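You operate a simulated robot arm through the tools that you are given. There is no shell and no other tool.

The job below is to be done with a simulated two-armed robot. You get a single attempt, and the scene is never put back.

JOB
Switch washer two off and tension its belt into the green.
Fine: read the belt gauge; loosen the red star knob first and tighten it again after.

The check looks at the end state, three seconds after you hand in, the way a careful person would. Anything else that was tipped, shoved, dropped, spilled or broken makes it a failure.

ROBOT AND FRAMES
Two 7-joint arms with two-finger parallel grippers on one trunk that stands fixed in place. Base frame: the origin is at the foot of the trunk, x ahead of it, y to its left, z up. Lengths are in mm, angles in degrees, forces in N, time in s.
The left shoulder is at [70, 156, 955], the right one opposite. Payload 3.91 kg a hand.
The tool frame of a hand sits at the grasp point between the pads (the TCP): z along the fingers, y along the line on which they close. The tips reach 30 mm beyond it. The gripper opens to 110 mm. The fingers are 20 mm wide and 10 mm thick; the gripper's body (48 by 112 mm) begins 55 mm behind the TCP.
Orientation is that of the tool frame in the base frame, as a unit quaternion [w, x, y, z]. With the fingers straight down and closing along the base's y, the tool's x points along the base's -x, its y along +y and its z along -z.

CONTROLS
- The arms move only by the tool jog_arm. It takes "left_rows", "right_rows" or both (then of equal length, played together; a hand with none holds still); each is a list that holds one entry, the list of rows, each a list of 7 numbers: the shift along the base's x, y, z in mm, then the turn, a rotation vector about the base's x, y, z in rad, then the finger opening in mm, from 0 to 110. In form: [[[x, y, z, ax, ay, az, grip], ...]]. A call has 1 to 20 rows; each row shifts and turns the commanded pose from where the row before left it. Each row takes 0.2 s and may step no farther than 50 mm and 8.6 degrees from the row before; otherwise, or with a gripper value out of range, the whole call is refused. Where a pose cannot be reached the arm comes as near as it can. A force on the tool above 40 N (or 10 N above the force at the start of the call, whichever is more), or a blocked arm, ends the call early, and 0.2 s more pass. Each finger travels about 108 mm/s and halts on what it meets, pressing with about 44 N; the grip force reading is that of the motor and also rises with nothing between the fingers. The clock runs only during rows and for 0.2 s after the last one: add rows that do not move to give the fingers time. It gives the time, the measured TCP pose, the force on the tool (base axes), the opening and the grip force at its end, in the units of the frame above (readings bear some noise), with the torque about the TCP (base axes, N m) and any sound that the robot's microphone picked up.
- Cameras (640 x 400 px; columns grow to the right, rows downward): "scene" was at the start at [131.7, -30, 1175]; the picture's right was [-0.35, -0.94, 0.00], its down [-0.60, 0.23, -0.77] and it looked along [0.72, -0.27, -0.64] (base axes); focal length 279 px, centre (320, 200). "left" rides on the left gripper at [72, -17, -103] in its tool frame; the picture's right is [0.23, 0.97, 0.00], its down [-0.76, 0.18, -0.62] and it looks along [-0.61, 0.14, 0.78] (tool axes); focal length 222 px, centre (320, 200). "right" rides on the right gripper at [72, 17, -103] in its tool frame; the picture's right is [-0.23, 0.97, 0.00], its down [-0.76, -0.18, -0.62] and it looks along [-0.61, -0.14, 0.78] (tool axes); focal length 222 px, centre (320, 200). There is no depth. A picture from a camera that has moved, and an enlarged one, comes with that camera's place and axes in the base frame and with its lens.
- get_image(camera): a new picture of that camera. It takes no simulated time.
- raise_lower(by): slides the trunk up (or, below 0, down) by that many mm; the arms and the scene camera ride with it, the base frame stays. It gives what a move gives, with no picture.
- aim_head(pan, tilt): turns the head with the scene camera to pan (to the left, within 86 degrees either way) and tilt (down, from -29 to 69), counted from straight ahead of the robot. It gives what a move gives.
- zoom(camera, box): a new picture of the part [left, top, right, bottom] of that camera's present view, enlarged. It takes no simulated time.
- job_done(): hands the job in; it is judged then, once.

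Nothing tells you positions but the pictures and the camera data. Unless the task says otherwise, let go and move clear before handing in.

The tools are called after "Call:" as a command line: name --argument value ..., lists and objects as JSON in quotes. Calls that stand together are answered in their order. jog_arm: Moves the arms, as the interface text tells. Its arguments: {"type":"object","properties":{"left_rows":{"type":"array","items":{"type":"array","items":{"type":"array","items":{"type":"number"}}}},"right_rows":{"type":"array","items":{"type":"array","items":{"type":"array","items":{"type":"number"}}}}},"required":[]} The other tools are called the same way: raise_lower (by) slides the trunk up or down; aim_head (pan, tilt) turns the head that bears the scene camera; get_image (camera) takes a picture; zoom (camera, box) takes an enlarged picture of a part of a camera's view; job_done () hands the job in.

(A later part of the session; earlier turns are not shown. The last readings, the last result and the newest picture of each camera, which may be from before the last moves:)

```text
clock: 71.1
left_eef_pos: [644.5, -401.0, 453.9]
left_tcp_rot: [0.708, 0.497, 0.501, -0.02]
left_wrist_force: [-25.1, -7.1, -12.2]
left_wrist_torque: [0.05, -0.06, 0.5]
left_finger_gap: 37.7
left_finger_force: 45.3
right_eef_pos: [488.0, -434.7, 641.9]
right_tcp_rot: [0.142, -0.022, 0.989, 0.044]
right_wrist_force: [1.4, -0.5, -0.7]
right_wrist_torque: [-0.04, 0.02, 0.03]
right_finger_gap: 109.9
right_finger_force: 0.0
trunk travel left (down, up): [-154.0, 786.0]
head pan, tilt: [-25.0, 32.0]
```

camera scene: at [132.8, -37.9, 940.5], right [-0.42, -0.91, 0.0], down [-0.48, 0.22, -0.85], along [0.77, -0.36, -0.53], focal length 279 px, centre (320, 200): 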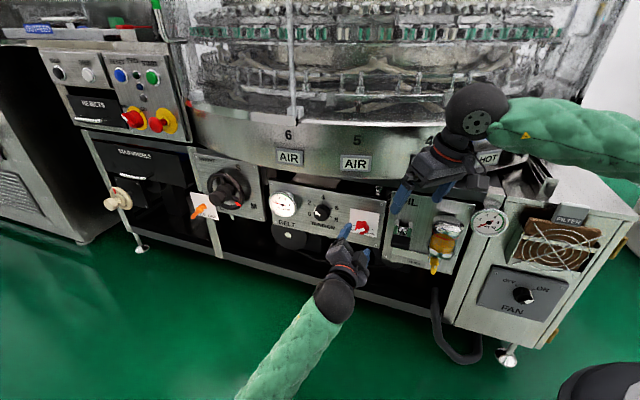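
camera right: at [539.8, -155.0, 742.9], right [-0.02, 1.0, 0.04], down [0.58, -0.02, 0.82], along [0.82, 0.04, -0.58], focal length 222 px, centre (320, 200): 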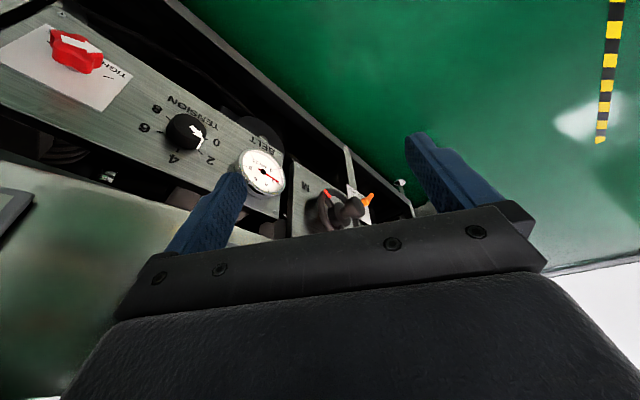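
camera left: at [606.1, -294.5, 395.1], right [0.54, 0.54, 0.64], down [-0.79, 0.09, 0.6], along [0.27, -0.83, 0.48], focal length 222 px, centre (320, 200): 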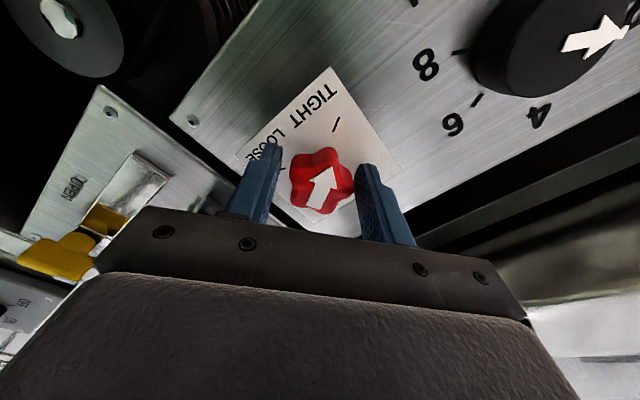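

Call:
jog_arm --left_rows '[[[-0.6, -0.2, -0.3, 0, 0, 0, 20], [0, 0, 0, 0, 0, 0, 20]]]'

```text
clock: 71.8
left_eef_pos: [645.9, -400.9, 452.9]
left_tcp_rot: [0.709, 0.498, 0.5, -0.019]
left_wrist_force: [-10.4, -8.8, -6.5]
left_wrist_torque: [-0.06, -0.16, 1.04]
left_finger_gap: 37.7
left_finger_force: 44.7
right_eef_pos: [490.1, -434.4, 640.0]
right_tcp_rot: [0.142, -0.023, 0.989, 0.044]
right_wrist_force: [0.2, 0.3, -0.1]
right_wrist_torque: [-0.04, 0.01, -0.01]
right_finger_gap: 109.9
right_finger_force: 0.1
trunk travel left (down, up): [-154.0, 786.0]
head pan, tilt: [-25.0, 32.0]
stopped in row 2 (left hand): the force on the tool passed its limit at 41 N (the readings are from after the stop); the commanded pose is now the measured one
```

The force keeps building while gripped, so I'll open the fingers, confirm the load disappears, and see where the knob stays.

Call:
jog_arm --left_rows '[[[0, 0, 0, 0, 0, 0, 50], [0, 0, 0, 0, 0, 0, 50], [0, 0, 0, 0, 0, 0, 50], [0, 0, 0, 0, 0, 0, 50]]]'

Call:
zoom --camera "left" --box '[230, 90, 410, 230]'

Call:
zoom --camera "scene" --box '[320, 200, 400, 260]'

```text
clock: 72.8
left_eef_pos: [646.0, -400.6, 454.2]
left_tcp_rot: [0.709, 0.496, 0.501, -0.019]
left_wrist_force: [-0.6, -0.3, -0.3]
left_wrist_torque: [0.02, 0.01, -0.02]
left_finger_gap: 49.9
left_finger_force: 0.0
right_eef_pos: [488.2, -434.0, 640.6]
right_tcp_rot: [0.142, -0.022, 0.989, 0.044]
right_wrist_force: [-0.7, 0.5, -0.5]
right_wrist_torque: [-0.05, 0.0, -0.03]
right_finger_gap: 110.0
right_finger_force: 0.1
trunk travel left (down, up): [-154.0, 786.0]
head pan, tilt: [-25.0, 32.0]
```

```text
2.86 times, centred on (320, 160) of left
camera zoom: at [601.8, -300.5, 388.7], right [0.62, 0.6, 0.5], down [-0.72, 0.18, 0.67], along [0.31, -0.78, 0.54], focal length 635 px, centre (320, 314)
```

zoom: 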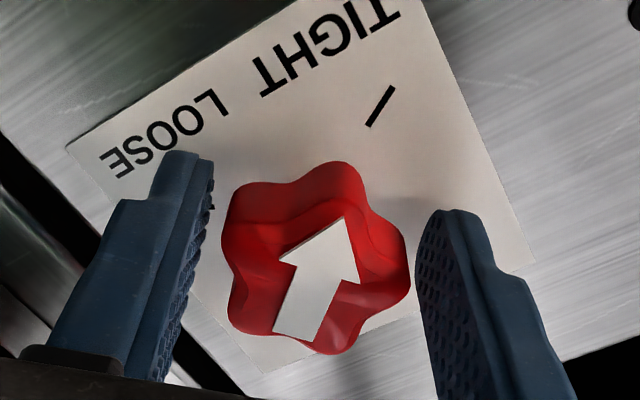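

```text
6.67 times, centred on (360, 230) of scene
camera zoom: at [132.9, -37.9, 940.5], right [-0.42, -0.91, 0.0], down [-0.48, 0.22, -0.85], along [0.77, -0.36, -0.53], focal length 1861 px, centre (53, 0)
```

zoom: 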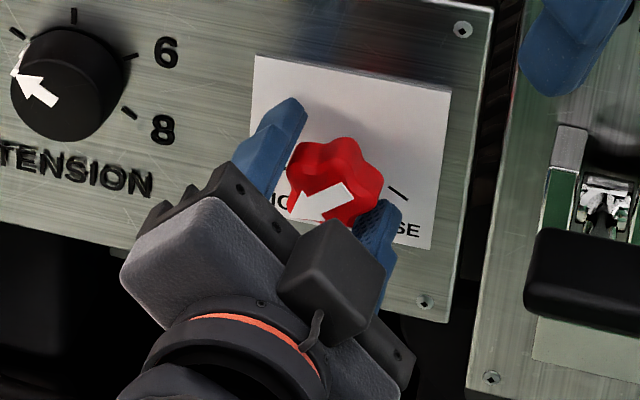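

The load vanished when I opened, and the knob stays about 12° loosened. I'll regrip more gently by commanding a gap just under the knob's width, to see what grip force results.

Call:
jog_arm --left_rows '[[[0, 0, 0, 0, 0, 0, 44], [0, 0, 0, 0, 0, 0, 40], [0, 0, 0, 0, 0, 0, 37.5], [0, 0, 0, 0, 0, 0, 37], [0, 0, 0, 0, 0, 0, 37]]]'

Call:
jog_arm --left_rows '[[[0, 0, 0, 0, 0, 0, 37], [0, 0, 0, 0, 0, 0, 37], [0, 0, 0, 0, 0, 0, 37]]]'

```text
clock: 74.0
left_eef_pos: [645.4, -401.1, 453.0]
left_tcp_rot: [0.709, 0.495, 0.501, -0.018]
left_wrist_force: [-2.6, -4.5, -2.2]
left_wrist_torque: [-0.02, -0.06, 0.03]
left_finger_gap: 39.4
left_finger_force: 2.6
right_eef_pos: [488.8, -434.9, 642.0]
right_tcp_rot: [0.141, -0.022, 0.989, 0.044]
right_wrist_force: [0.0, -0.9, -0.2]
right_wrist_torque: [0.01, 0.01, -0.02]
right_finger_gap: 109.8
right_finger_force: 0.0
trunk travel left (down, up): [-154.0, 786.0]
head pan, tilt: [-25.0, 32.0]
```

```text
clock: 74.8
left_eef_pos: [645.8, -401.9, 453.5]
left_tcp_rot: [0.709, 0.496, 0.501, -0.019]
left_wrist_force: [-3.2, -4.8, -2.4]
left_wrist_torque: [-0.07, -0.04, -0.01]
left_finger_gap: 39.9
left_finger_force: 3.2
right_eef_pos: [487.6, -435.4, 641.4]
right_tcp_rot: [0.142, -0.022, 0.989, 0.043]
right_wrist_force: [0.8, 0.0, -0.4]
right_wrist_torque: [-0.03, 0.03, 0.01]
right_finger_gap: 110.1
right_finger_force: 0.1
trunk travel left (down, up): [-154.0, 786.0]
head pan, tilt: [-25.0, 32.0]
```

Grip force scales with the commanded gap, and only the +y finger is touching. I'll shift 0.8 mm that way to centre the hand and check the balance at a moderate squeeze.

Call:
jog_arm --left_rows '[[[0.45, 0.45, 0.55, 0, 0, 0, 37], [0, 0, 0, 0, 0, 0, 34], [0, 0, 0, 0, 0, 0, 34], [0, 0, 0, 0, 0, 0, 34]]]'

Call:
zoom --camera "left" --box '[230, 90, 410, 230]'

```text
clock: 75.8
left_eef_pos: [646.2, -400.7, 453.2]
left_tcp_rot: [0.709, 0.496, 0.501, -0.019]
left_wrist_force: [-6.3, -10.1, -7.5]
left_wrist_torque: [0.0, -0.03, 0.03]
left_finger_gap: 40.6
left_finger_force: 6.3
right_eef_pos: [489.7, -436.7, 641.8]
right_tcp_rot: [0.142, -0.023, 0.989, 0.043]
right_wrist_force: [-0.4, 0.7, 1.2]
right_wrist_torque: [0.0, 0.01, 0.02]
right_finger_gap: 110.1
right_finger_force: 0.0
trunk travel left (down, up): [-154.0, 786.0]
head pan, tilt: [-25.0, 32.0]
```

```text
2.86 times, centred on (320, 160) of left
camera zoom: at [601.9, -300.3, 388.7], right [0.62, 0.6, 0.5], down [-0.72, 0.18, 0.67], along [0.31, -0.78, 0.54], focal length 635 px, centre (320, 314)
```

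zoom: 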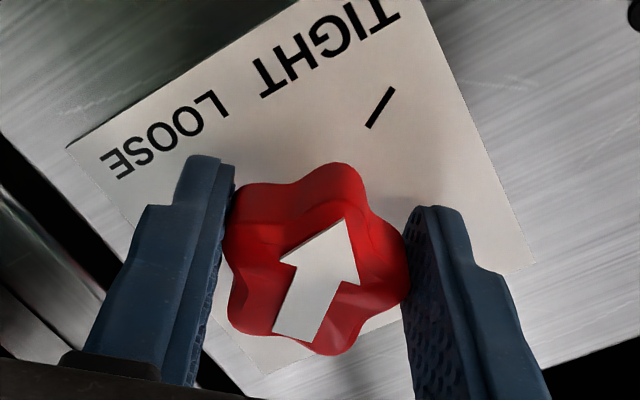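

The fingers are coupled symmetrically, so the side load shows the star sits about 1.2 mm toward -y. I'll correct that way and recheck.

Call:
jog_arm --left_rows '[[[-0.63, -0.62, -0.83, 0, 0, 0, 34], [0, 0, 0, 0, 0, 0, 34], [0, 0, 0, 0, 0, 0, 34]]]'

Call:
jog_arm --left_rows '[[[0, 0, 0, 0, 0, 0, 34], [0, 0, 0, 0, 0, 0, 34]]]'

```text
clock: 76.6
left_eef_pos: [646.0, -399.5, 453.8]
left_tcp_rot: [0.709, 0.496, 0.5, -0.018]
left_wrist_force: [-13.0, -5.1, -8.2]
left_wrist_torque: [0.03, -0.02, -0.15]
left_finger_gap: 41.5
left_finger_force: 7.3
right_eef_pos: [489.9, -433.8, 641.4]
right_tcp_rot: [0.142, -0.022, 0.989, 0.044]
right_wrist_force: [0.1, -0.1, -0.5]
right_wrist_torque: [-0.04, 0.02, -0.02]
right_finger_gap: 110.1
right_finger_force: 0.1
trunk travel left (down, up): [-154.0, 786.0]
head pan, tilt: [-25.0, 32.0]
```

```text
clock: 77.2
left_eef_pos: [646.7, -399.8, 452.6]
left_tcp_rot: [0.709, 0.496, 0.501, -0.017]
left_wrist_force: [-14.3, -4.2, -8.7]
left_wrist_torque: [0.1, 0.0, -0.13]
left_finger_gap: 41.5
left_finger_force: 7.7
right_eef_pos: [488.8, -433.8, 641.8]
right_tcp_rot: [0.142, -0.023, 0.989, 0.044]
right_wrist_force: [0.4, -0.3, -1.1]
right_wrist_torque: [0.01, -0.01, -0.03]
right_finger_gap: 109.8
right_finger_force: 0.1
trunk travel left (down, up): [-154.0, 786.0]
head pan, tilt: [-25.0, 32.0]
```

Call:
zoom --camera "left" --box '[230, 90, 410, 230]'

```text
2.86 times, centred on (320, 160) of left
camera zoom: at [602.8, -299.9, 388.4], right [0.62, 0.6, 0.5], down [-0.72, 0.18, 0.67], along [0.31, -0.78, 0.54], focal length 635 px, centre (320, 314)
```

zoom: 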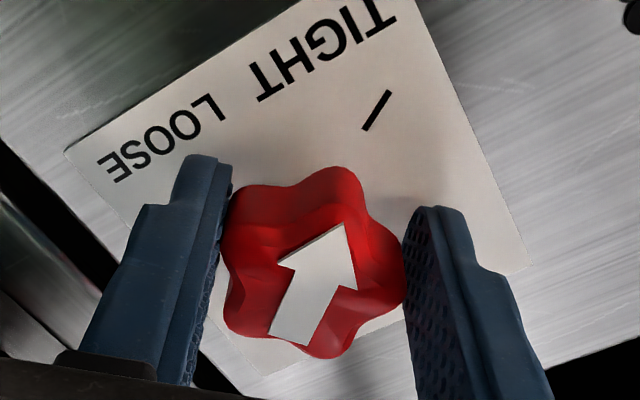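

Now I understand: the controller slowly drives to its commanded point, so any off-centre error ramps the force over time. The commanded point is about 1.6 mm too far toward +y, so I'll correct that under the soft squeeze.

Call:
jog_arm --left_rows '[[[-0.87, -0.83, -1.1, 0, 0, 0, 34], [0, 0, 0, 0, 0, 0, 34], [0, 0, 0, 0, 0, 0, 34], [0, 0, 0, 0, 0, 0, 34], [0, 0, 0, 0, 0, 0, 34]]]'

Call:
jog_arm --left_rows '[[[0, 0, 0, 0, 0, 0, 34], [0, 0, 0, 0, 0, 0, 34], [0, 0, 0, 0, 0, 0, 34], [0, 0, 0, 0, 0, 0, 34]]]'

```text
clock: 78.4
left_eef_pos: [647.2, -400.1, 453.7]
left_tcp_rot: [0.709, 0.498, 0.499, -0.017]
left_wrist_force: [-13.5, -5.4, -9.1]
left_wrist_torque: [0.05, -0.05, -0.18]
left_finger_gap: 41.9
left_finger_force: 8.1
right_eef_pos: [488.8, -435.7, 641.2]
right_tcp_rot: [0.142, -0.022, 0.989, 0.044]
right_wrist_force: [0.1, -0.4, 0.0]
right_wrist_torque: [0.02, -0.02, -0.01]
right_finger_gap: 109.7
right_finger_force: 0.1
trunk travel left (down, up): [-154.0, 786.0]
head pan, tilt: [-25.0, 32.0]
```

```text
clock: 79.4
left_eef_pos: [646.4, -399.8, 454.2]
left_tcp_rot: [0.709, 0.498, 0.499, -0.018]
left_wrist_force: [-12.4, -6.4, -9.2]
left_wrist_torque: [0.11, 0.02, -0.06]
left_finger_gap: 42.1
left_finger_force: 7.8
right_eef_pos: [489.8, -434.9, 641.6]
right_tcp_rot: [0.142, -0.023, 0.989, 0.044]
right_wrist_force: [-0.5, -0.7, 0.3]
right_wrist_torque: [0.04, 0.0, 0.02]
right_finger_gap: 110.1
right_finger_force: 0.0
trunk travel left (down, up): [-154.0, 786.0]
head pan, tilt: [-25.0, 32.0]
```

The hand still drifts the wrong way. I'll open fully and see where the free hand actually sits compared with the knob.

Call:
jog_arm --left_rows '[[[0, 0, 0, 0, 0, 0, 60], [0, 0, 0, 0, 0, 0, 60], [0, 0, 0, 0, 0, 0, 60], [0, 0, 0, 0, 0, 0, 60]]]'

Call:
zoom --camera "left" --box '[230, 90, 410, 230]'

Call:
jog_arm --left_rows '[[[0, 0, 0, 0, 0, 0, 60], [0, 0, 0, 0, 0, 0, 60], [0, 0, 0, 0, 0, 0, 60], [0, 0, 0, 0, 0, 0, 60]]]'

Call:
zoom --camera "left" --box '[230, 90, 410, 230]'

```text
clock: 80.4
left_eef_pos: [648.1, -399.1, 453.4]
left_tcp_rot: [0.71, 0.498, 0.498, -0.016]
left_wrist_force: [-1.0, 0.3, 0.1]
left_wrist_torque: [0.0, 0.01, 0.01]
left_finger_gap: 60.2
left_finger_force: 0.1
right_eef_pos: [489.1, -434.1, 641.3]
right_tcp_rot: [0.142, -0.023, 0.989, 0.043]
right_wrist_force: [0.1, 0.4, -0.8]
right_wrist_torque: [-0.01, 0.0, -0.02]
right_finger_gap: 110.0
right_finger_force: 0.0
trunk travel left (down, up): [-154.0, 786.0]
head pan, tilt: [-25.0, 32.0]
```

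```text
2.86 times, centred on (320, 160) of left
camera zoom: at [603.5, -299.6, 388.8], right [0.62, 0.6, 0.51], down [-0.72, 0.18, 0.67], along [0.31, -0.78, 0.54], focal length 635 px, centre (320, 314)
```

zoom: 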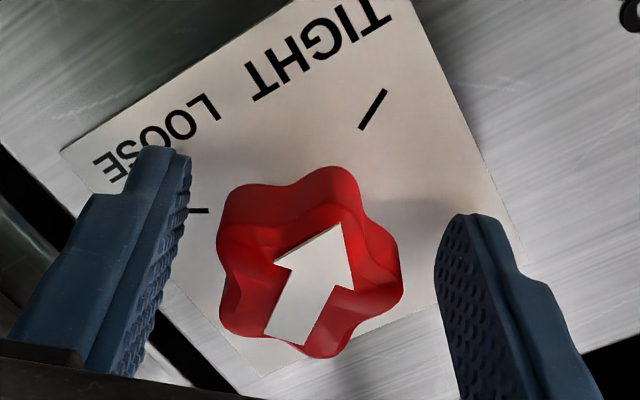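

```text
clock: 81.4
left_eef_pos: [646.0, -399.2, 454.5]
left_tcp_rot: [0.71, 0.497, 0.499, -0.017]
left_wrist_force: [0.1, -0.1, 0.1]
left_wrist_torque: [0.04, 0.01, 0.02]
left_finger_gap: 60.0
left_finger_force: 0.0
right_eef_pos: [488.4, -434.3, 642.0]
right_tcp_rot: [0.142, -0.023, 0.989, 0.043]
right_wrist_force: [1.2, 0.0, -1.0]
right_wrist_torque: [0.0, -0.02, -0.04]
right_finger_gap: 109.9
right_finger_force: 0.0
trunk travel left (down, up): [-154.0, 786.0]
head pan, tilt: [-25.0, 32.0]
```

```text
2.86 times, centred on (320, 160) of left
camera zoom: at [603.4, -299.7, 388.8], right [0.62, 0.6, 0.51], down [-0.72, 0.18, 0.67], along [0.31, -0.78, 0.54], focal length 635 px, centre (320, 314)
```

zoom: 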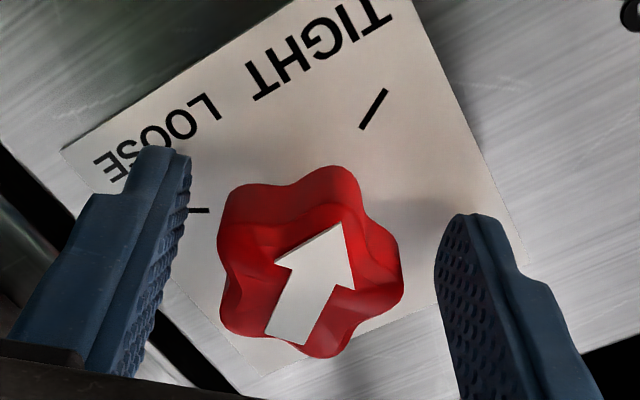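

Call:
jog_arm --left_rows '[[[-1.1, -1.1, -1.4, 0, 0, 0, 60], [0, 0, 0, 0, 0, 0, 60], [0, 0, 0, 0, 0, 0, 60], [0, 0, 0, 0, 0, 0, 60]]]'

Call:
zoom --camera "left" --box '[230, 90, 410, 230]'

```text
clock: 82.4
left_eef_pos: [646.3, -399.6, 453.7]
left_tcp_rot: [0.711, 0.497, 0.498, -0.014]
left_wrist_force: [-0.1, -1.0, -0.2]
left_wrist_torque: [0.01, 0.03, -0.02]
left_finger_gap: 60.0
left_finger_force: 0.0
right_eef_pos: [488.5, -435.2, 642.4]
right_tcp_rot: [0.142, -0.022, 0.989, 0.044]
right_wrist_force: [-0.5, 0.6, -0.2]
right_wrist_torque: [0.02, 0.03, -0.01]
right_finger_gap: 110.1
right_finger_force: 0.0
trunk travel left (down, up): [-154.0, 786.0]
head pan, tilt: [-25.0, 32.0]
```

```text
2.86 times, centred on (320, 160) of left
camera zoom: at [604.1, -299.6, 388.3], right [0.62, 0.6, 0.51], down [-0.72, 0.18, 0.67], along [0.31, -0.78, 0.54], focal length 635 px, centre (320, 314)
```

zoom: 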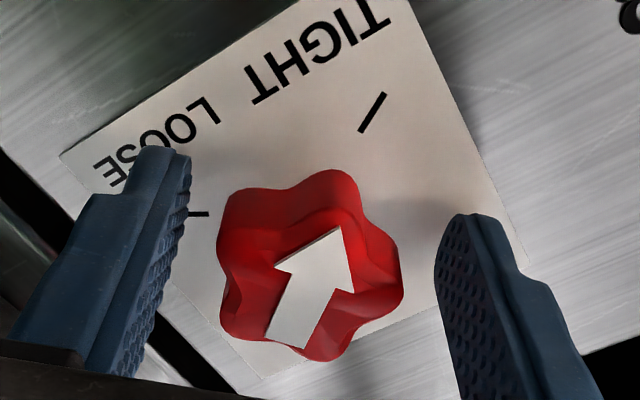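

Call:
jog_arm --left_rows '[[[-2, -2, -2.5, 0, 0, 0, 60], [0, 0, 0, 0, 0, 0, 60], [0, 0, 0, 0, 0, 0, 60], [0, 0, 0, 0, 0, 0, 60], [0, 0, 0, 0, 0, 0, 60]]]'

Call:
zoom --camera "left" --box '[230, 90, 410, 230]'

```text
clock: 83.6
left_eef_pos: [648.3, -399.5, 452.0]
left_tcp_rot: [0.711, 0.498, 0.496, -0.012]
left_wrist_force: [-0.3, 0.8, 0.9]
left_wrist_torque: [0.02, 0.01, -0.01]
left_finger_gap: 59.7
left_finger_force: 0.1
right_eef_pos: [490.3, -434.9, 642.0]
right_tcp_rot: [0.142, -0.022, 0.989, 0.043]
right_wrist_force: [0.4, -0.3, 0.2]
right_wrist_torque: [-0.01, -0.02, -0.03]
right_finger_gap: 109.8
right_finger_force: 0.1
trunk travel left (down, up): [-154.0, 786.0]
head pan, tilt: [-25.0, 32.0]
```

```text
2.86 times, centred on (320, 160) of left
camera zoom: at [604.9, -299.7, 387.5], right [0.61, 0.6, 0.52], down [-0.73, 0.17, 0.66], along [0.31, -0.78, 0.54], focal length 635 px, centre (320, 314)
```

zoom: 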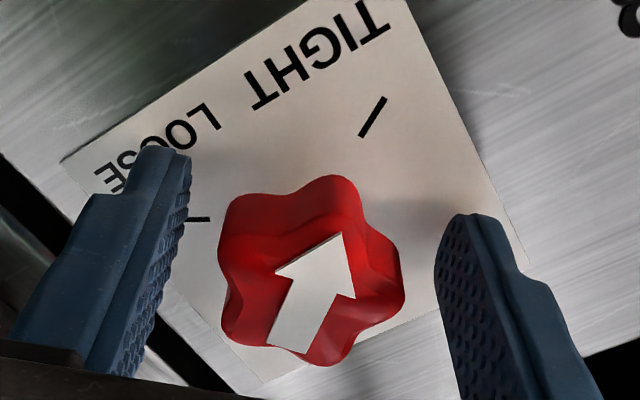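

The hand responds wrongly to commands even when free, so part of the left arm may be touching something or be at a joint limit. I'll look at the arm's posture.

Call:
aim_head --pan 0 --tilt 65

Call:
get_image --camera "scene"

Call:
aim_head --pan 50 --tilt 60

Call:
get_image --camera "scene"

Call:
get_image --camera "right"

```text
clock: 84.6
left_eef_pos: [647.5, -400.6, 452.2]
left_tcp_rot: [0.711, 0.498, 0.496, -0.012]
left_wrist_force: [0.1, 0.7, 0.6]
left_wrist_torque: [0.0, 0.01, 0.0]
left_finger_gap: 60.3
left_finger_force: 0.2
right_eef_pos: [490.9, -433.9, 642.7]
right_tcp_rot: [0.141, -0.022, 0.989, 0.042]
right_wrist_force: [-0.4, -0.5, 0.3]
right_wrist_torque: [-0.02, 0.0, -0.01]
right_finger_gap: 110.1
right_finger_force: 0.1
trunk travel left (down, up): [-154.0, 786.0]
head pan, tilt: [0.0, 65.0]
```

```text
taken
camera scene: at [112.9, 0.3, 896.2], right [0.0, -1.0, 0.0], down [-0.91, 0.0, -0.42], along [0.42, 0.0, -0.91], focal length 279 px, centre (320, 200)
```

scene: 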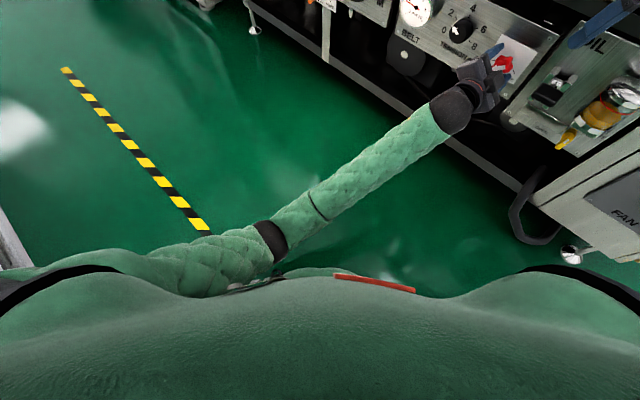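

```text
clock: 85.7
left_eef_pos: [647.7, -400.6, 453.1]
left_tcp_rot: [0.711, 0.499, 0.496, -0.012]
left_wrist_force: [-0.2, -0.1, 0.5]
left_wrist_torque: [0.01, -0.02, -0.03]
left_finger_gap: 60.1
left_finger_force: 0.0
right_eef_pos: [488.4, -434.4, 641.9]
right_tcp_rot: [0.142, -0.022, 0.989, 0.043]
right_wrist_force: [0.0, -0.6, 0.4]
right_wrist_torque: [-0.01, 0.0, 0.0]
right_finger_gap: 110.2
right_finger_force: 0.1
trunk travel left (down, up): [-154.0, 786.0]
head pan, tilt: [50.0, 60.0]
```

```text
taken
camera scene: at [94.9, 51.3, 901.7], right [0.77, -0.64, 0.0], down [-0.56, -0.66, -0.5], along [0.32, 0.38, -0.87], focal length 279 px, centre (320, 200)
```

scene: 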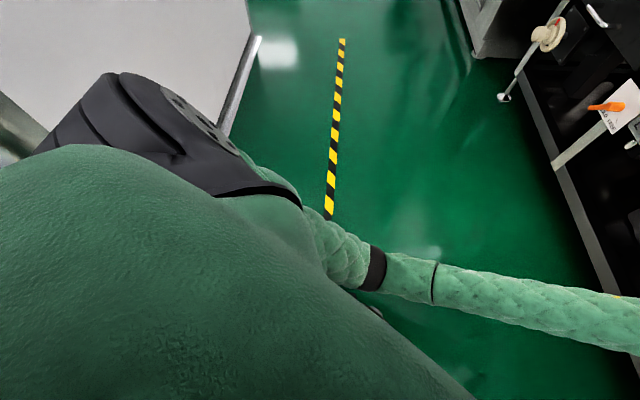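

```text
taken
camera right: at [389.8, -429.1, 722.6], right [0.16, 0.98, 0.14], down [0.57, -0.21, 0.8], along [0.81, -0.05, -0.59], focal length 222 px, centre (320, 200)
```

right: 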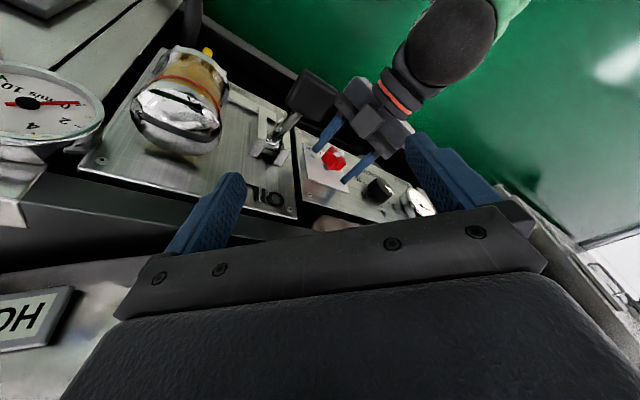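

The left elbow is pressed close to the robot's own chest, which likely blocks it from going further right. I'll zoom in with the right camera to check the left hand's clearance from the black oil lever too.

Call:
zoom --camera "right" --box '[230, 50, 440, 220]'

Call:
aim_head --pan -25 --tilt 32

Call:
get_image --camera "scene"

```text
2.35 times, centred on (335, 135) of right
camera zoom: at [389.8, -429.1, 722.6], right [0.16, 0.98, 0.14], down [0.57, -0.21, 0.8], along [0.81, -0.05, -0.59], focal length 523 px, centre (285, 353)
```

zoom: 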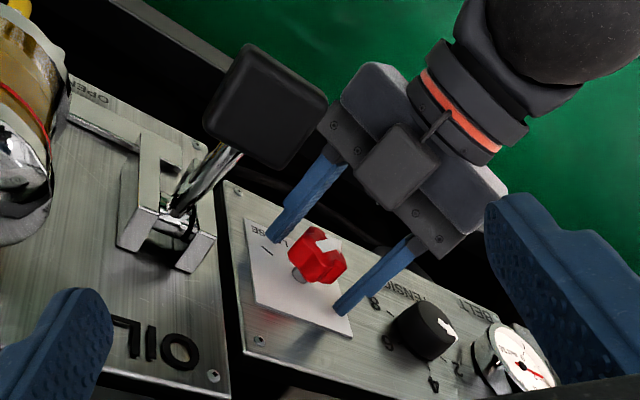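

```text
clock: 87.2
left_eef_pos: [647.8, -400.2, 452.9]
left_tcp_rot: [0.711, 0.499, 0.496, -0.011]
left_wrist_force: [0.5, 0.4, 0.9]
left_wrist_torque: [-0.01, -0.02, -0.02]
left_finger_gap: 60.1
left_finger_force: 0.1
right_eef_pos: [489.2, -434.2, 640.7]
right_tcp_rot: [0.142, -0.022, 0.989, 0.044]
right_wrist_force: [0.4, 0.0, 0.4]
right_wrist_torque: [0.0, 0.01, 0.01]
right_finger_gap: 110.0
right_finger_force: 0.1
trunk travel left (down, up): [-154.0, 786.0]
head pan, tilt: [-25.0, 32.0]
```

```text
taken
camera scene: at [133.3, -37.5, 940.6], right [-0.42, -0.91, 0.0], down [-0.48, 0.22, -0.85], along [0.77, -0.36, -0.53], focal length 279 px, centre (320, 200)
```

scene: 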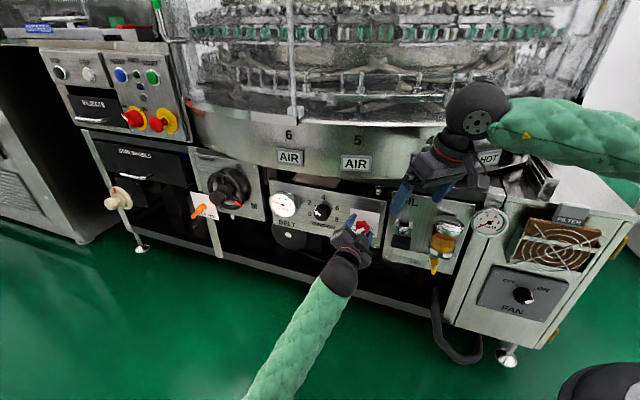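

The lever is well clear, about 50 mm from the hand, so the chest contact is the likely cause. I'll back the left hand off, then raise the trunk so the arm works straighter and further from the chest.

Call:
jog_arm --left_rows '[[[0, 0, 0, 0, 0, 0, 80], [-9.4, 9.4, 0, 0, 0, 0, 80], [-9.4, 9.4, 0, 0, 0, 0, 80], [-9.4, 9.4, 0, 0, 0, 0, 80], [-9.4, 9.4, 0, 0, 0, 0, 80], [-9.4, 9.4, 0, 0, 0, 0, 80], [-9.4, 9.4, 0, 0, 0, 0, 80], [5, 21, 1, 0, 0, 0, 80], [5, 21, 1, 0, 0, 0, 80], [5, 21, 1, 0, 0, 0, 80], [5, 21, 1, 0, 0, 0, 80], [5, 21, 1, 0, 0, 0, 80], [5, 21, 1, 0, 0, 0, 80], [0, 0, 0, 0, 0, 0, 80], [0, 0, 0, 0, 0, 0, 80]]]'

Call:
get_image --camera "scene"

```text
clock: 90.4
left_eef_pos: [615.2, -221.4, 454.2]
left_tcp_rot: [0.709, 0.496, 0.501, -0.02]
left_wrist_force: [0.4, 0.5, 0.1]
left_wrist_torque: [0.03, 0.03, 0.02]
left_finger_gap: 79.9
left_finger_force: 0.0
right_eef_pos: [489.4, -434.5, 642.5]
right_tcp_rot: [0.142, -0.023, 0.989, 0.044]
right_wrist_force: [-0.9, 0.6, 0.0]
right_wrist_torque: [-0.01, 0.01, 0.03]
right_finger_gap: 110.0
right_finger_force: 0.1
trunk travel left (down, up): [-154.0, 786.0]
head pan, tilt: [-25.0, 32.0]
```

```text
taken
camera scene: at [132.8, -37.8, 940.5], right [-0.42, -0.91, 0.0], down [-0.48, 0.22, -0.85], along [0.77, -0.36, -0.53], focal length 279 px, centre (320, 200)
```

scene: 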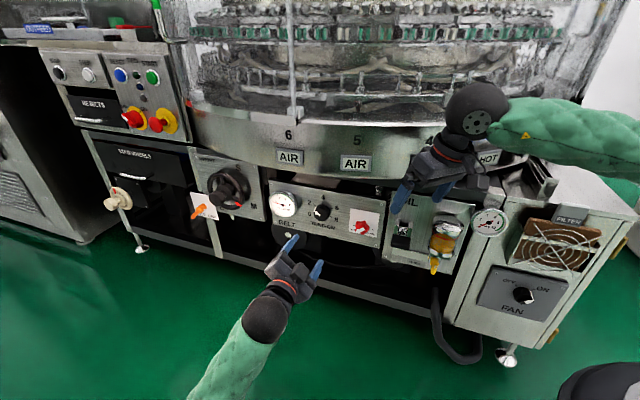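

I'll raise the trunk by 200 mm in two steps and watch for contact.

Call:
raise_lower --by 100

Call:
get_image --camera "scene"

```text
clock: 91.7
left_eef_pos: [615.6, -221.6, 552.9]
left_tcp_rot: [0.709, 0.496, 0.501, -0.019]
left_wrist_force: [0.6, -0.3, 0.3]
left_wrist_torque: [0.03, 0.0, 0.03]
left_finger_gap: 80.1
left_finger_force: 0.0
right_eef_pos: [488.4, -434.7, 741.3]
right_tcp_rot: [0.141, -0.023, 0.989, 0.044]
right_wrist_force: [0.6, 0.4, -0.8]
right_wrist_torque: [0.01, 0.03, -0.03]
right_finger_gap: 110.0
right_finger_force: 0.2
trunk travel left (down, up): [-254.0, 686.0]
head pan, tilt: [-25.0, 32.0]
```

```text
taken
camera scene: at [133.0, -38.0, 1040.3], right [-0.42, -0.91, 0.0], down [-0.48, 0.22, -0.85], along [0.77, -0.36, -0.53], focal length 279 px, centre (320, 200)
```

scene: 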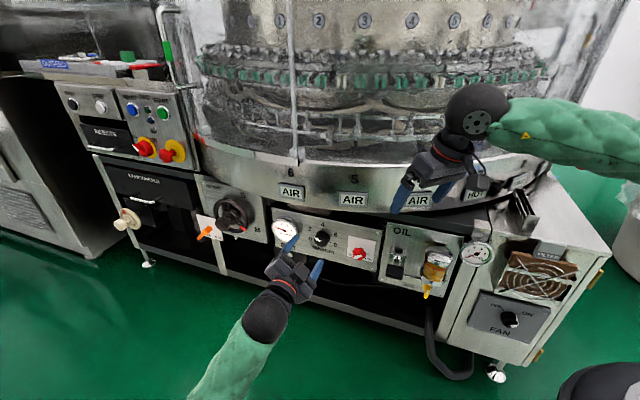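

Call:
raise_lower --by 100

Call:
jog_arm --left_rows '[[[0, 0, -20, 0, 0, 0, 80], [0, 0, -20, 0, 0, 0, 80], [0, 0, -20, 0, 0, 0, 80], [0, 0, -20, 0, 0, 0, 80], [0, 0, -20, 0, 0, 0, 80], [0, 0, -20, 0, 0, 0, 80], [0, 0, -20, 0, 0, 0, 80], [0, 0, -20, 0, 0, 0, 80], [0, 0, -20, 0, 0, 0, 80], [0, 0, -20, 0, 0, 0, 80], [0, 0, 0, 0, 0, 0, 80], [0, 0, 0, 0, 0, 0, 80]]]'

Call:
aim_head --pan -15 --tilt 45

Call:
get_image --camera "scene"

```text
clock: 93.1
left_eef_pos: [615.2, -223.1, 653.4]
left_tcp_rot: [0.709, 0.496, 0.5, -0.019]
left_wrist_force: [0.4, 0.5, 0.2]
left_wrist_torque: [0.0, 0.01, 0.0]
left_finger_gap: 79.7
left_finger_force: 0.1
right_eef_pos: [490.3, -435.3, 840.3]
right_tcp_rot: [0.141, -0.023, 0.989, 0.044]
right_wrist_force: [-0.2, 0.4, 0.0]
right_wrist_torque: [0.04, -0.03, 0.02]
right_finger_gap: 110.0
right_finger_force: 0.1
trunk travel left (down, up): [-354.0, 586.0]
head pan, tilt: [-25.0, 32.0]
```

```text
clock: 95.7
left_eef_pos: [616.2, -221.7, 454.6]
left_tcp_rot: [0.709, 0.496, 0.501, -0.019]
left_wrist_force: [0.0, 0.5, 0.6]
left_wrist_torque: [-0.01, 0.0, 0.0]
left_finger_gap: 80.1
left_finger_force: 0.1
right_eef_pos: [489.0, -435.7, 841.3]
right_tcp_rot: [0.141, -0.022, 0.989, 0.043]
right_wrist_force: [0.2, 0.3, 0.3]
right_wrist_torque: [-0.01, -0.01, -0.03]
right_finger_gap: 110.0
right_finger_force: 0.0
trunk travel left (down, up): [-354.0, 586.0]
head pan, tilt: [-25.0, 32.0]
```

```text
clock: 96.4
left_eef_pos: [614.8, -222.0, 452.9]
left_tcp_rot: [0.709, 0.497, 0.501, -0.019]
left_wrist_force: [-0.2, 0.0, 0.4]
left_wrist_torque: [0.01, 0.03, -0.02]
left_finger_gap: 80.1
left_finger_force: 0.2
right_eef_pos: [489.3, -434.9, 841.9]
right_tcp_rot: [0.142, -0.023, 0.989, 0.044]
right_wrist_force: [0.5, 0.5, -0.4]
right_wrist_torque: [0.0, 0.01, -0.01]
right_finger_gap: 110.0
right_finger_force: 0.1
trunk travel left (down, up): [-354.0, 586.0]
head pan, tilt: [-15.0, 45.0]
```

```text
taken
camera scene: at [130.2, -21.1, 1121.1], right [-0.26, -0.97, 0.0], down [-0.68, 0.18, -0.71], along [0.68, -0.18, -0.71], focal length 279 px, centre (320, 200)
```

scene: 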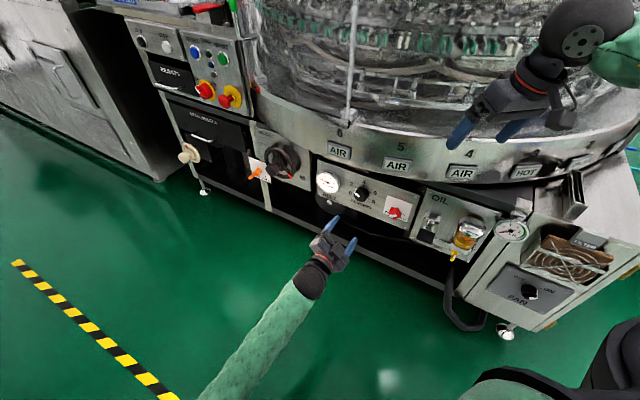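

All went smoothly. I'll move back in front of the star at 100 mm and check positioning accuracy this time.

Call:
jog_arm --left_rows '[[[-1.8, -16.9, 0.1, 0, 0, 0, 80], [-1.8, -16.9, 0.1, 0, 0, 0, 80], [-1.8, -16.9, 0.1, 0, 0, 0, 80], [-1.8, -16.9, 0.1, 0, 0, 0, 80], [-1.8, -16.9, 0.1, 0, 0, 0, 80], [-1.8, -16.9, 0.1, 0, 0, 0, 80], [-1.8, -16.9, 0.1, 0, 0, 0, 80], [-1.8, -16.9, 0.1, 0, 0, 0, 80], [0, 0, 0, 0, 0, 0, 80], [0, 0, 0, 0, 0, 0, 80]]]'

Call:
zoom --camera "left" --box '[230, 60, 410, 220]'

Call:
get_image --camera "scene"

```text
clock: 98.6
left_eef_pos: [599.1, -356.7, 455.1]
left_tcp_rot: [0.709, 0.495, 0.501, -0.018]
left_wrist_force: [0.9, 0.0, 0.0]
left_wrist_torque: [-0.03, 0.02, 0.01]
left_finger_gap: 80.1
left_finger_force: 0.0
right_eef_pos: [489.1, -435.4, 842.5]
right_tcp_rot: [0.142, -0.023, 0.989, 0.044]
right_wrist_force: [0.2, -1.2, -0.5]
right_wrist_torque: [0.0, -0.04, -0.02]
right_finger_gap: 110.0
right_finger_force: 0.1
trunk travel left (down, up): [-354.0, 586.0]
head pan, tilt: [-15.0, 45.0]
```

```text
2.50 times, centred on (320, 140) of left
camera zoom: at [556.0, -256.7, 390.0], right [0.62, 0.6, 0.5], down [-0.72, 0.18, 0.67], along [0.31, -0.78, 0.54], focal length 555 px, centre (320, 350)
```

zoom: 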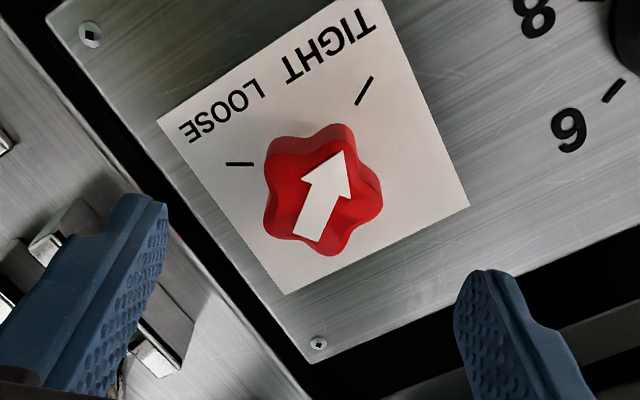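

```text
taken
camera scene: at [130.2, -21.1, 1121.0], right [-0.26, -0.97, 0.0], down [-0.68, 0.18, -0.71], along [0.68, -0.18, -0.71], focal length 279 px, centre (320, 200)
```

scene: 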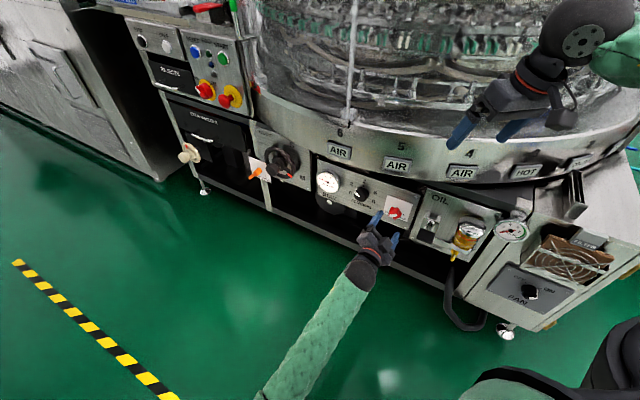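

Positioning is accurate again. I'll advance along the axis and test with a soft squeeze to check the centring.

Call:
jog_arm --left_rows '[[[6.1, -5.3, -1.2, 0, 0, 0, 80], [5.3, -5.3, 0, 0, 0, 0, 80], [5.3, -5.3, 0, 0, 0, 0, 80], [5.3, -5.3, 0, 0, 0, 0, 80], [5.3, -5.3, 0, 0, 0, 0, 70], [5.3, -5.3, 0, 0, 0, 0, 60], [5.3, -5.3, 0, 0, 0, 0, 56], [5.3, -5.3, 0, 0, 0, 0, 50], [0, 0, 0, 0, 0, 0, 45], [0, 0, 0, 0, 0, 0, 45]]]'

Call:
zoom --camera "left" --box '[230, 90, 410, 230]'

Call:
jog_arm --left_rows '[[[0, 0, 0, 0, 0, 0, 40], [0, 0, 0, 0, 0, 0, 36], [0, 0, 0, 0, 0, 0, 34], [0, 0, 0, 0, 0, 0, 34], [0, 0, 0, 0, 0, 0, 34]]]'

Call:
zoom --camera "left" --box '[230, 90, 410, 230]'

```text
clock: 101.0
left_eef_pos: [640.9, -366.5, 410.5]
left_tcp_rot: [0.691, 0.512, 0.51, -0.008]
left_wrist_force: [0.8, -0.1, -0.3]
left_wrist_torque: [0.0, -0.01, 0.01]
left_finger_gap: 45.3
left_finger_force: 0.1
right_eef_pos: [488.8, -435.0, 841.6]
right_tcp_rot: [0.142, -0.021, 0.989, 0.044]
right_wrist_force: [-0.2, 0.3, 0.2]
right_wrist_torque: [0.02, 0.0, 0.0]
right_finger_gap: 110.2
right_finger_force: 0.0
trunk travel left (down, up): [-354.0, 586.0]
head pan, tilt: [-15.0, 45.0]
stopped in row 10 (left hand): the arm was blocked; the commanded pose is now the measured one
```

```text
2.86 times, centred on (320, 160) of left
camera zoom: at [595.6, -264.5, 351.4], right [0.63, 0.58, 0.52], down [-0.71, 0.14, 0.69], along [0.33, -0.8, 0.5], focal length 635 px, centre (320, 314)
```

zoom: 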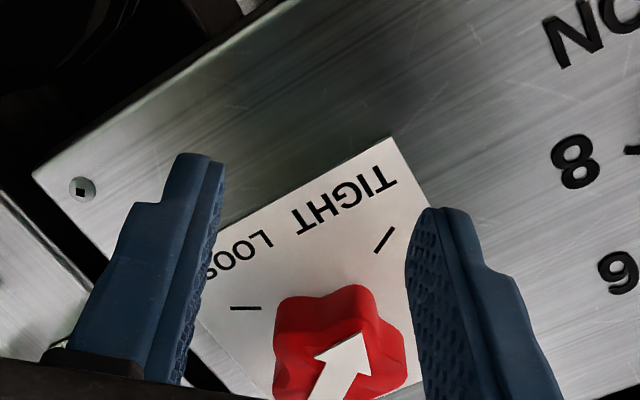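

```text
clock: 102.2
left_eef_pos: [641.3, -367.4, 410.7]
left_tcp_rot: [0.692, 0.512, 0.51, -0.007]
left_wrist_force: [1.2, -0.6, 0.5]
left_wrist_torque: [0.02, -0.02, 0.0]
left_finger_gap: 33.9
left_finger_force: 0.1
right_eef_pos: [488.4, -435.7, 841.3]
right_tcp_rot: [0.142, -0.023, 0.989, 0.044]
right_wrist_force: [-0.4, -0.4, -0.5]
right_wrist_torque: [0.01, 0.01, 0.04]
right_finger_gap: 109.8
right_finger_force: 0.2
trunk travel left (down, up): [-354.0, 586.0]
head pan, tilt: [-15.0, 45.0]
```

```text
2.86 times, centred on (320, 160) of left
camera zoom: at [595.5, -264.9, 351.7], right [0.63, 0.58, 0.52], down [-0.71, 0.14, 0.69], along [0.33, -0.8, 0.5], focal length 635 px, centre (320, 314)
```

zoom: 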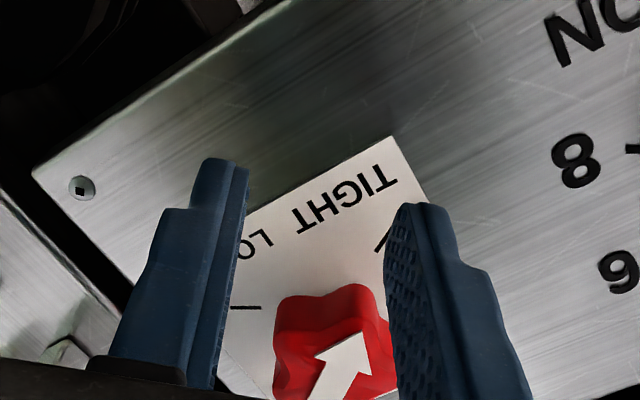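

The hand was deflected down and left and reported "blocked". I need to see what it met.

Call:
get_image --camera "scene"

Call:
get_image --camera "left"

Call:
get_image --camera "right"

Call:
aim_head --pan 0 --tilt 67

Call:
get_image --camera "scene"

```text
taken
camera scene: at [130.2, -21.2, 1121.0], right [-0.26, -0.97, 0.0], down [-0.68, 0.18, -0.71], along [0.68, -0.18, -0.71], focal length 279 px, centre (320, 200)
```

scene: 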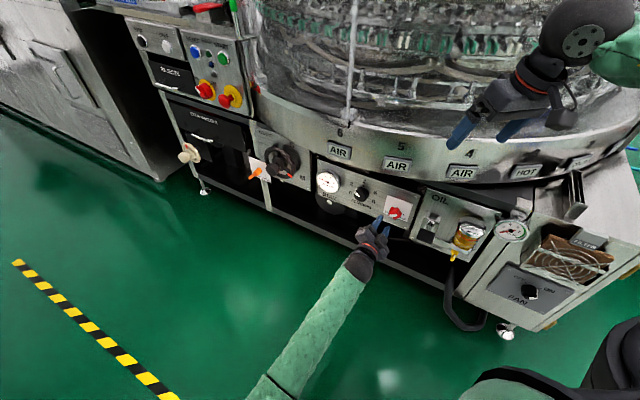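

```text
taken
camera left: at [595.5, -264.9, 351.7], right [0.63, 0.58, 0.52], down [-0.71, 0.14, 0.69], along [0.33, -0.8, 0.5], focal length 222 px, centre (320, 200)
```

left: 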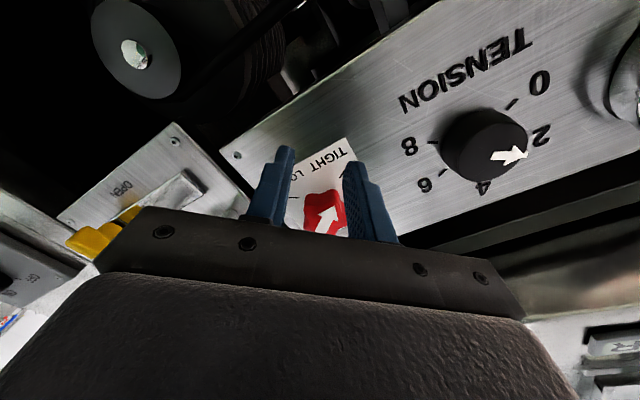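

```text
taken
camera right: at [389.5, -429.4, 922.5], right [0.16, 0.98, 0.14], down [0.57, -0.21, 0.8], along [0.81, -0.05, -0.59], focal length 222 px, centre (320, 200)
```

right: 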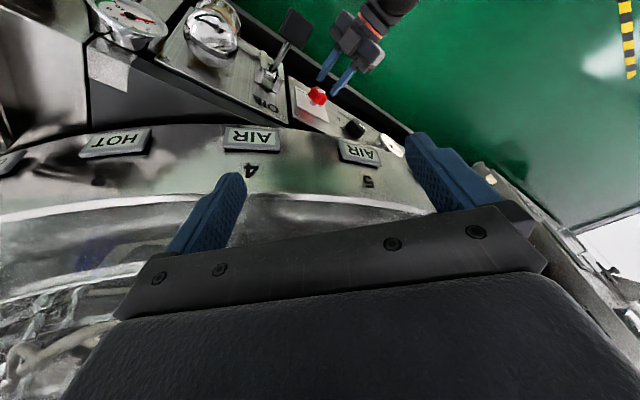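

```text
clock: 103.1
left_eef_pos: [641.5, -367.4, 410.8]
left_tcp_rot: [0.691, 0.512, 0.51, -0.008]
left_wrist_force: [-0.1, 0.2, 0.1]
left_wrist_torque: [-0.02, 0.01, 0.01]
left_finger_gap: 34.0
left_finger_force: 0.1
right_eef_pos: [488.1, -433.7, 841.2]
right_tcp_rot: [0.142, -0.022, 0.989, 0.044]
right_wrist_force: [0.5, -0.1, -0.6]
right_wrist_torque: [0.0, -0.03, 0.01]
right_finger_gap: 109.8
right_finger_force: 0.0
trunk travel left (down, up): [-354.0, 586.0]
head pan, tilt: [0.0, 67.0]
```

```text
taken
camera scene: at [109.9, -0.2, 1094.0], right [0.0, -1.0, 0.0], down [-0.92, 0.0, -0.39], along [0.39, 0.0, -0.92], focal length 279 px, centre (320, 200)
```

scene: 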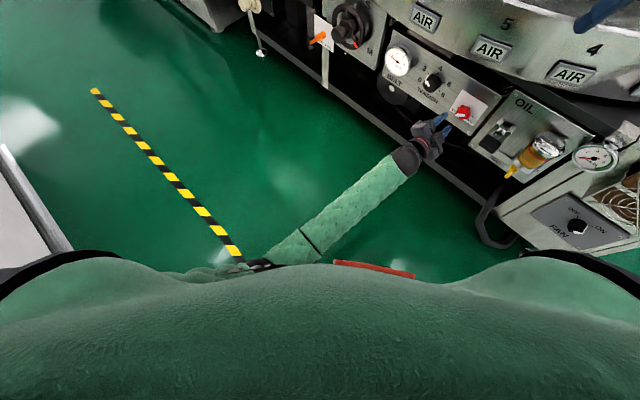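

With the trunk raised the left elbow folds against the chest, so the left arm is unsuitable for the star. I'll withdraw it to its own side and use the right arm for the belt panel instead.

Call:
jog_arm --left_rows '[[[0, 0, 0, 0, 0, 0, 60], [-8, 8, 0, 0, 0, 0, 60], [-8, 8, 0, 0, 0, 0, 60], [-8, 8, 0, 0, 0, 0, 60], [-8, 8, 2, 0, 0, 0, 60], [-5, 10, 5, 0, 0, 0, 60], [0, 14, 7, 0, 0, 0, 60], [5, 16, 7, 0, 0, 0, 60], [5, 16, 7, 0, 0, 0, 60], [5, 16, 7, 0, 0, 0, 60], [5, 16, 7, 0, 0, 0, 60], [0, 0, 0, 0, 0, 0, 60], [0, 0, 0, 0, 0, 0, 60]]]'

Call:
aim_head --pan -15 --tilt 45

Call:
get_image --camera "scene"

```text
clock: 105.9
left_eef_pos: [626.4, -248.7, 453.4]
left_tcp_rot: [0.692, 0.512, 0.51, -0.009]
left_wrist_force: [0.1, -0.7, 0.1]
left_wrist_torque: [0.04, 0.01, 0.0]
left_finger_gap: 60.2
left_finger_force: 0.0
right_eef_pos: [487.9, -435.7, 841.9]
right_tcp_rot: [0.141, -0.023, 0.989, 0.044]
right_wrist_force: [1.1, 1.2, 0.3]
right_wrist_torque: [-0.03, -0.01, -0.03]
right_finger_gap: 109.9
right_finger_force: 0.1
trunk travel left (down, up): [-354.0, 586.0]
head pan, tilt: [0.0, 67.0]
```

```text
clock: 106.7
left_eef_pos: [625.2, -247.9, 453.3]
left_tcp_rot: [0.692, 0.511, 0.51, -0.007]
left_wrist_force: [0.1, 0.8, 0.1]
left_wrist_torque: [-0.01, 0.05, 0.03]
left_finger_gap: 60.0
left_finger_force: 0.1
right_eef_pos: [488.8, -433.4, 843.1]
right_tcp_rot: [0.142, -0.023, 0.989, 0.045]
right_wrist_force: [0.3, -0.4, -0.1]
right_wrist_torque: [-0.01, -0.02, -0.01]
right_finger_gap: 110.0
right_finger_force: 0.0
trunk travel left (down, up): [-354.0, 586.0]
head pan, tilt: [-15.0, 45.0]
```

```text
taken
camera scene: at [130.2, -21.0, 1121.0], right [-0.26, -0.97, 0.0], down [-0.68, 0.18, -0.71], along [0.68, -0.18, -0.71], focal length 279 px, centre (320, 200)
```

scene: 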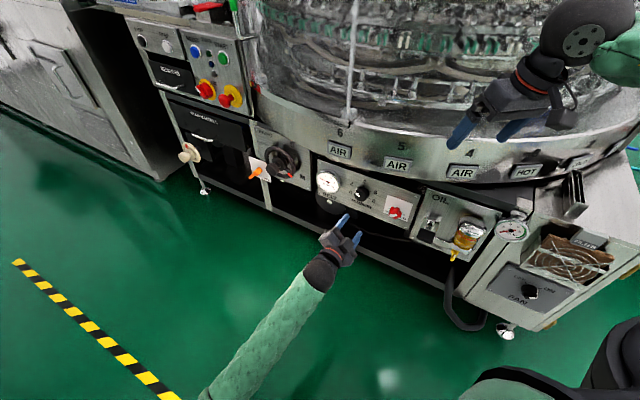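

Recovered. I'll now swing the left hand back to its own side.

Call:
jog_arm --left_rows '[[[9.6, 22, 12, 0, 0, 0, 60], [9.6, 22, 12, 0, 0, 0, 60], [9.6, 22, 12, 0, 0, 0, 60], [9.6, 22, 12, 0, 0, 0, 60], [9.6, 22, 12, 0, 0, 0, 60], [9.6, 22, 12, 0, 0, 0, 60], [9.6, 22, 12, 0, 0, 0, 60], [9.6, 22, 12, 0, 0, 0, 60], [9.6, 22, 12, 0, 0, 0, 60], [9.6, 22, 12, 0, 0, 0, 60], [9.6, 22, 12, 0, 0, 0, 60], [9.6, 22, 12, 0, 0, 0, 60], [9.6, 22, 12, 0, 0, 0, 60], [9.6, 22, 12, 0, 0, 0, 60], [0, 10, 0, 0, 0, 0, 60], [0, 10, 0, 0, 0, 0, 60], [0, 0, 0, 0, 0, 0, 60]]]'

Call:
get_image --camera "scene"

```text
clock: 110.3
left_eef_pos: [758.8, 78.7, 623.1]
left_tcp_rot: [0.692, 0.511, 0.51, -0.008]
left_wrist_force: [-0.7, -1.3, -0.7]
left_wrist_torque: [0.0, 0.0, -0.04]
left_finger_gap: 59.8
left_finger_force: 0.0
right_eef_pos: [488.3, -434.0, 842.0]
right_tcp_rot: [0.142, -0.022, 0.989, 0.042]
right_wrist_force: [-0.2, -0.4, -0.9]
right_wrist_torque: [-0.01, -0.01, -0.03]
right_finger_gap: 109.9
right_finger_force: 0.0
trunk travel left (down, up): [-354.0, 586.0]
head pan, tilt: [-15.0, 45.0]
```

```text
taken
camera scene: at [130.2, -20.9, 1121.0], right [-0.26, -0.97, 0.0], down [-0.68, 0.18, -0.71], along [0.68, -0.18, -0.71], focal length 279 px, centre (320, 200)
```

scene: 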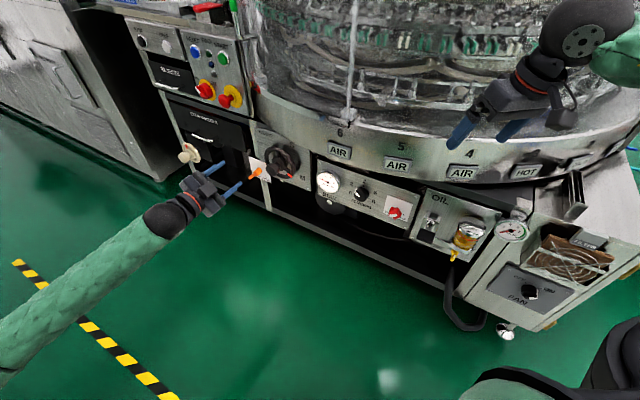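

Now the right arm. First I'll move it, still pointing down, to an open area in front of the belt panel.

Call:
jog_arm --right_rows '[[[9.3, 15.4, -15.9, 0, 0, 0, 100], [9.3, 15.4, -15.9, 0, 0, 0, 100], [9.3, 15.4, -15.9, 0, 0, 0, 100], [9.3, 15.4, -15.9, 0, 0, 0, 100], [9.3, 15.4, -15.9, 0, 0, 0, 100], [9.3, 15.4, -15.9, 0, 0, 0, 100], [9.3, 15.4, -15.9, 0, 0, 0, 100], [9.3, 15.4, -15.9, 0, 0, 0, 100], [9.3, 15.4, -15.9, 0, 0, 0, 80], [9.3, 15.4, -15.9, 0, 0, 0, 80], [9.3, 15.4, -15.9, 0, 0, 0, 80], [9.3, 15.4, -15.9, 0, 0, 0, 80], [0, 0, 0, 0, 0, 0, 80], [0, 0, 0, 0, 0, 0, 80]]]'

Call:
get_image --camera "scene"

```text
clock: 113.3
left_eef_pos: [758.0, 79.9, 623.2]
left_tcp_rot: [0.692, 0.512, 0.51, -0.008]
left_wrist_force: [0.4, -0.8, -0.4]
left_wrist_torque: [0.02, 0.03, 0.01]
left_finger_gap: 60.0
left_finger_force: 0.1
right_eef_pos: [599.5, -250.6, 651.1]
right_tcp_rot: [0.142, -0.022, 0.989, 0.043]
right_wrist_force: [-0.7, -0.7, 0.4]
right_wrist_torque: [-0.02, -0.04, 0.03]
right_finger_gap: 79.9
right_finger_force: 0.0
trunk travel left (down, up): [-354.0, 586.0]
head pan, tilt: [-15.0, 45.0]
```

```text
taken
camera scene: at [130.3, -20.8, 1121.0], right [-0.26, -0.97, 0.0], down [-0.68, 0.18, -0.71], along [0.68, -0.18, -0.71], focal length 279 px, centre (320, 200)
```

scene: 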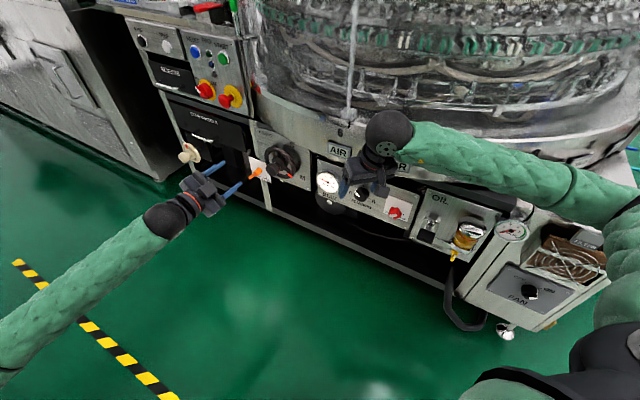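

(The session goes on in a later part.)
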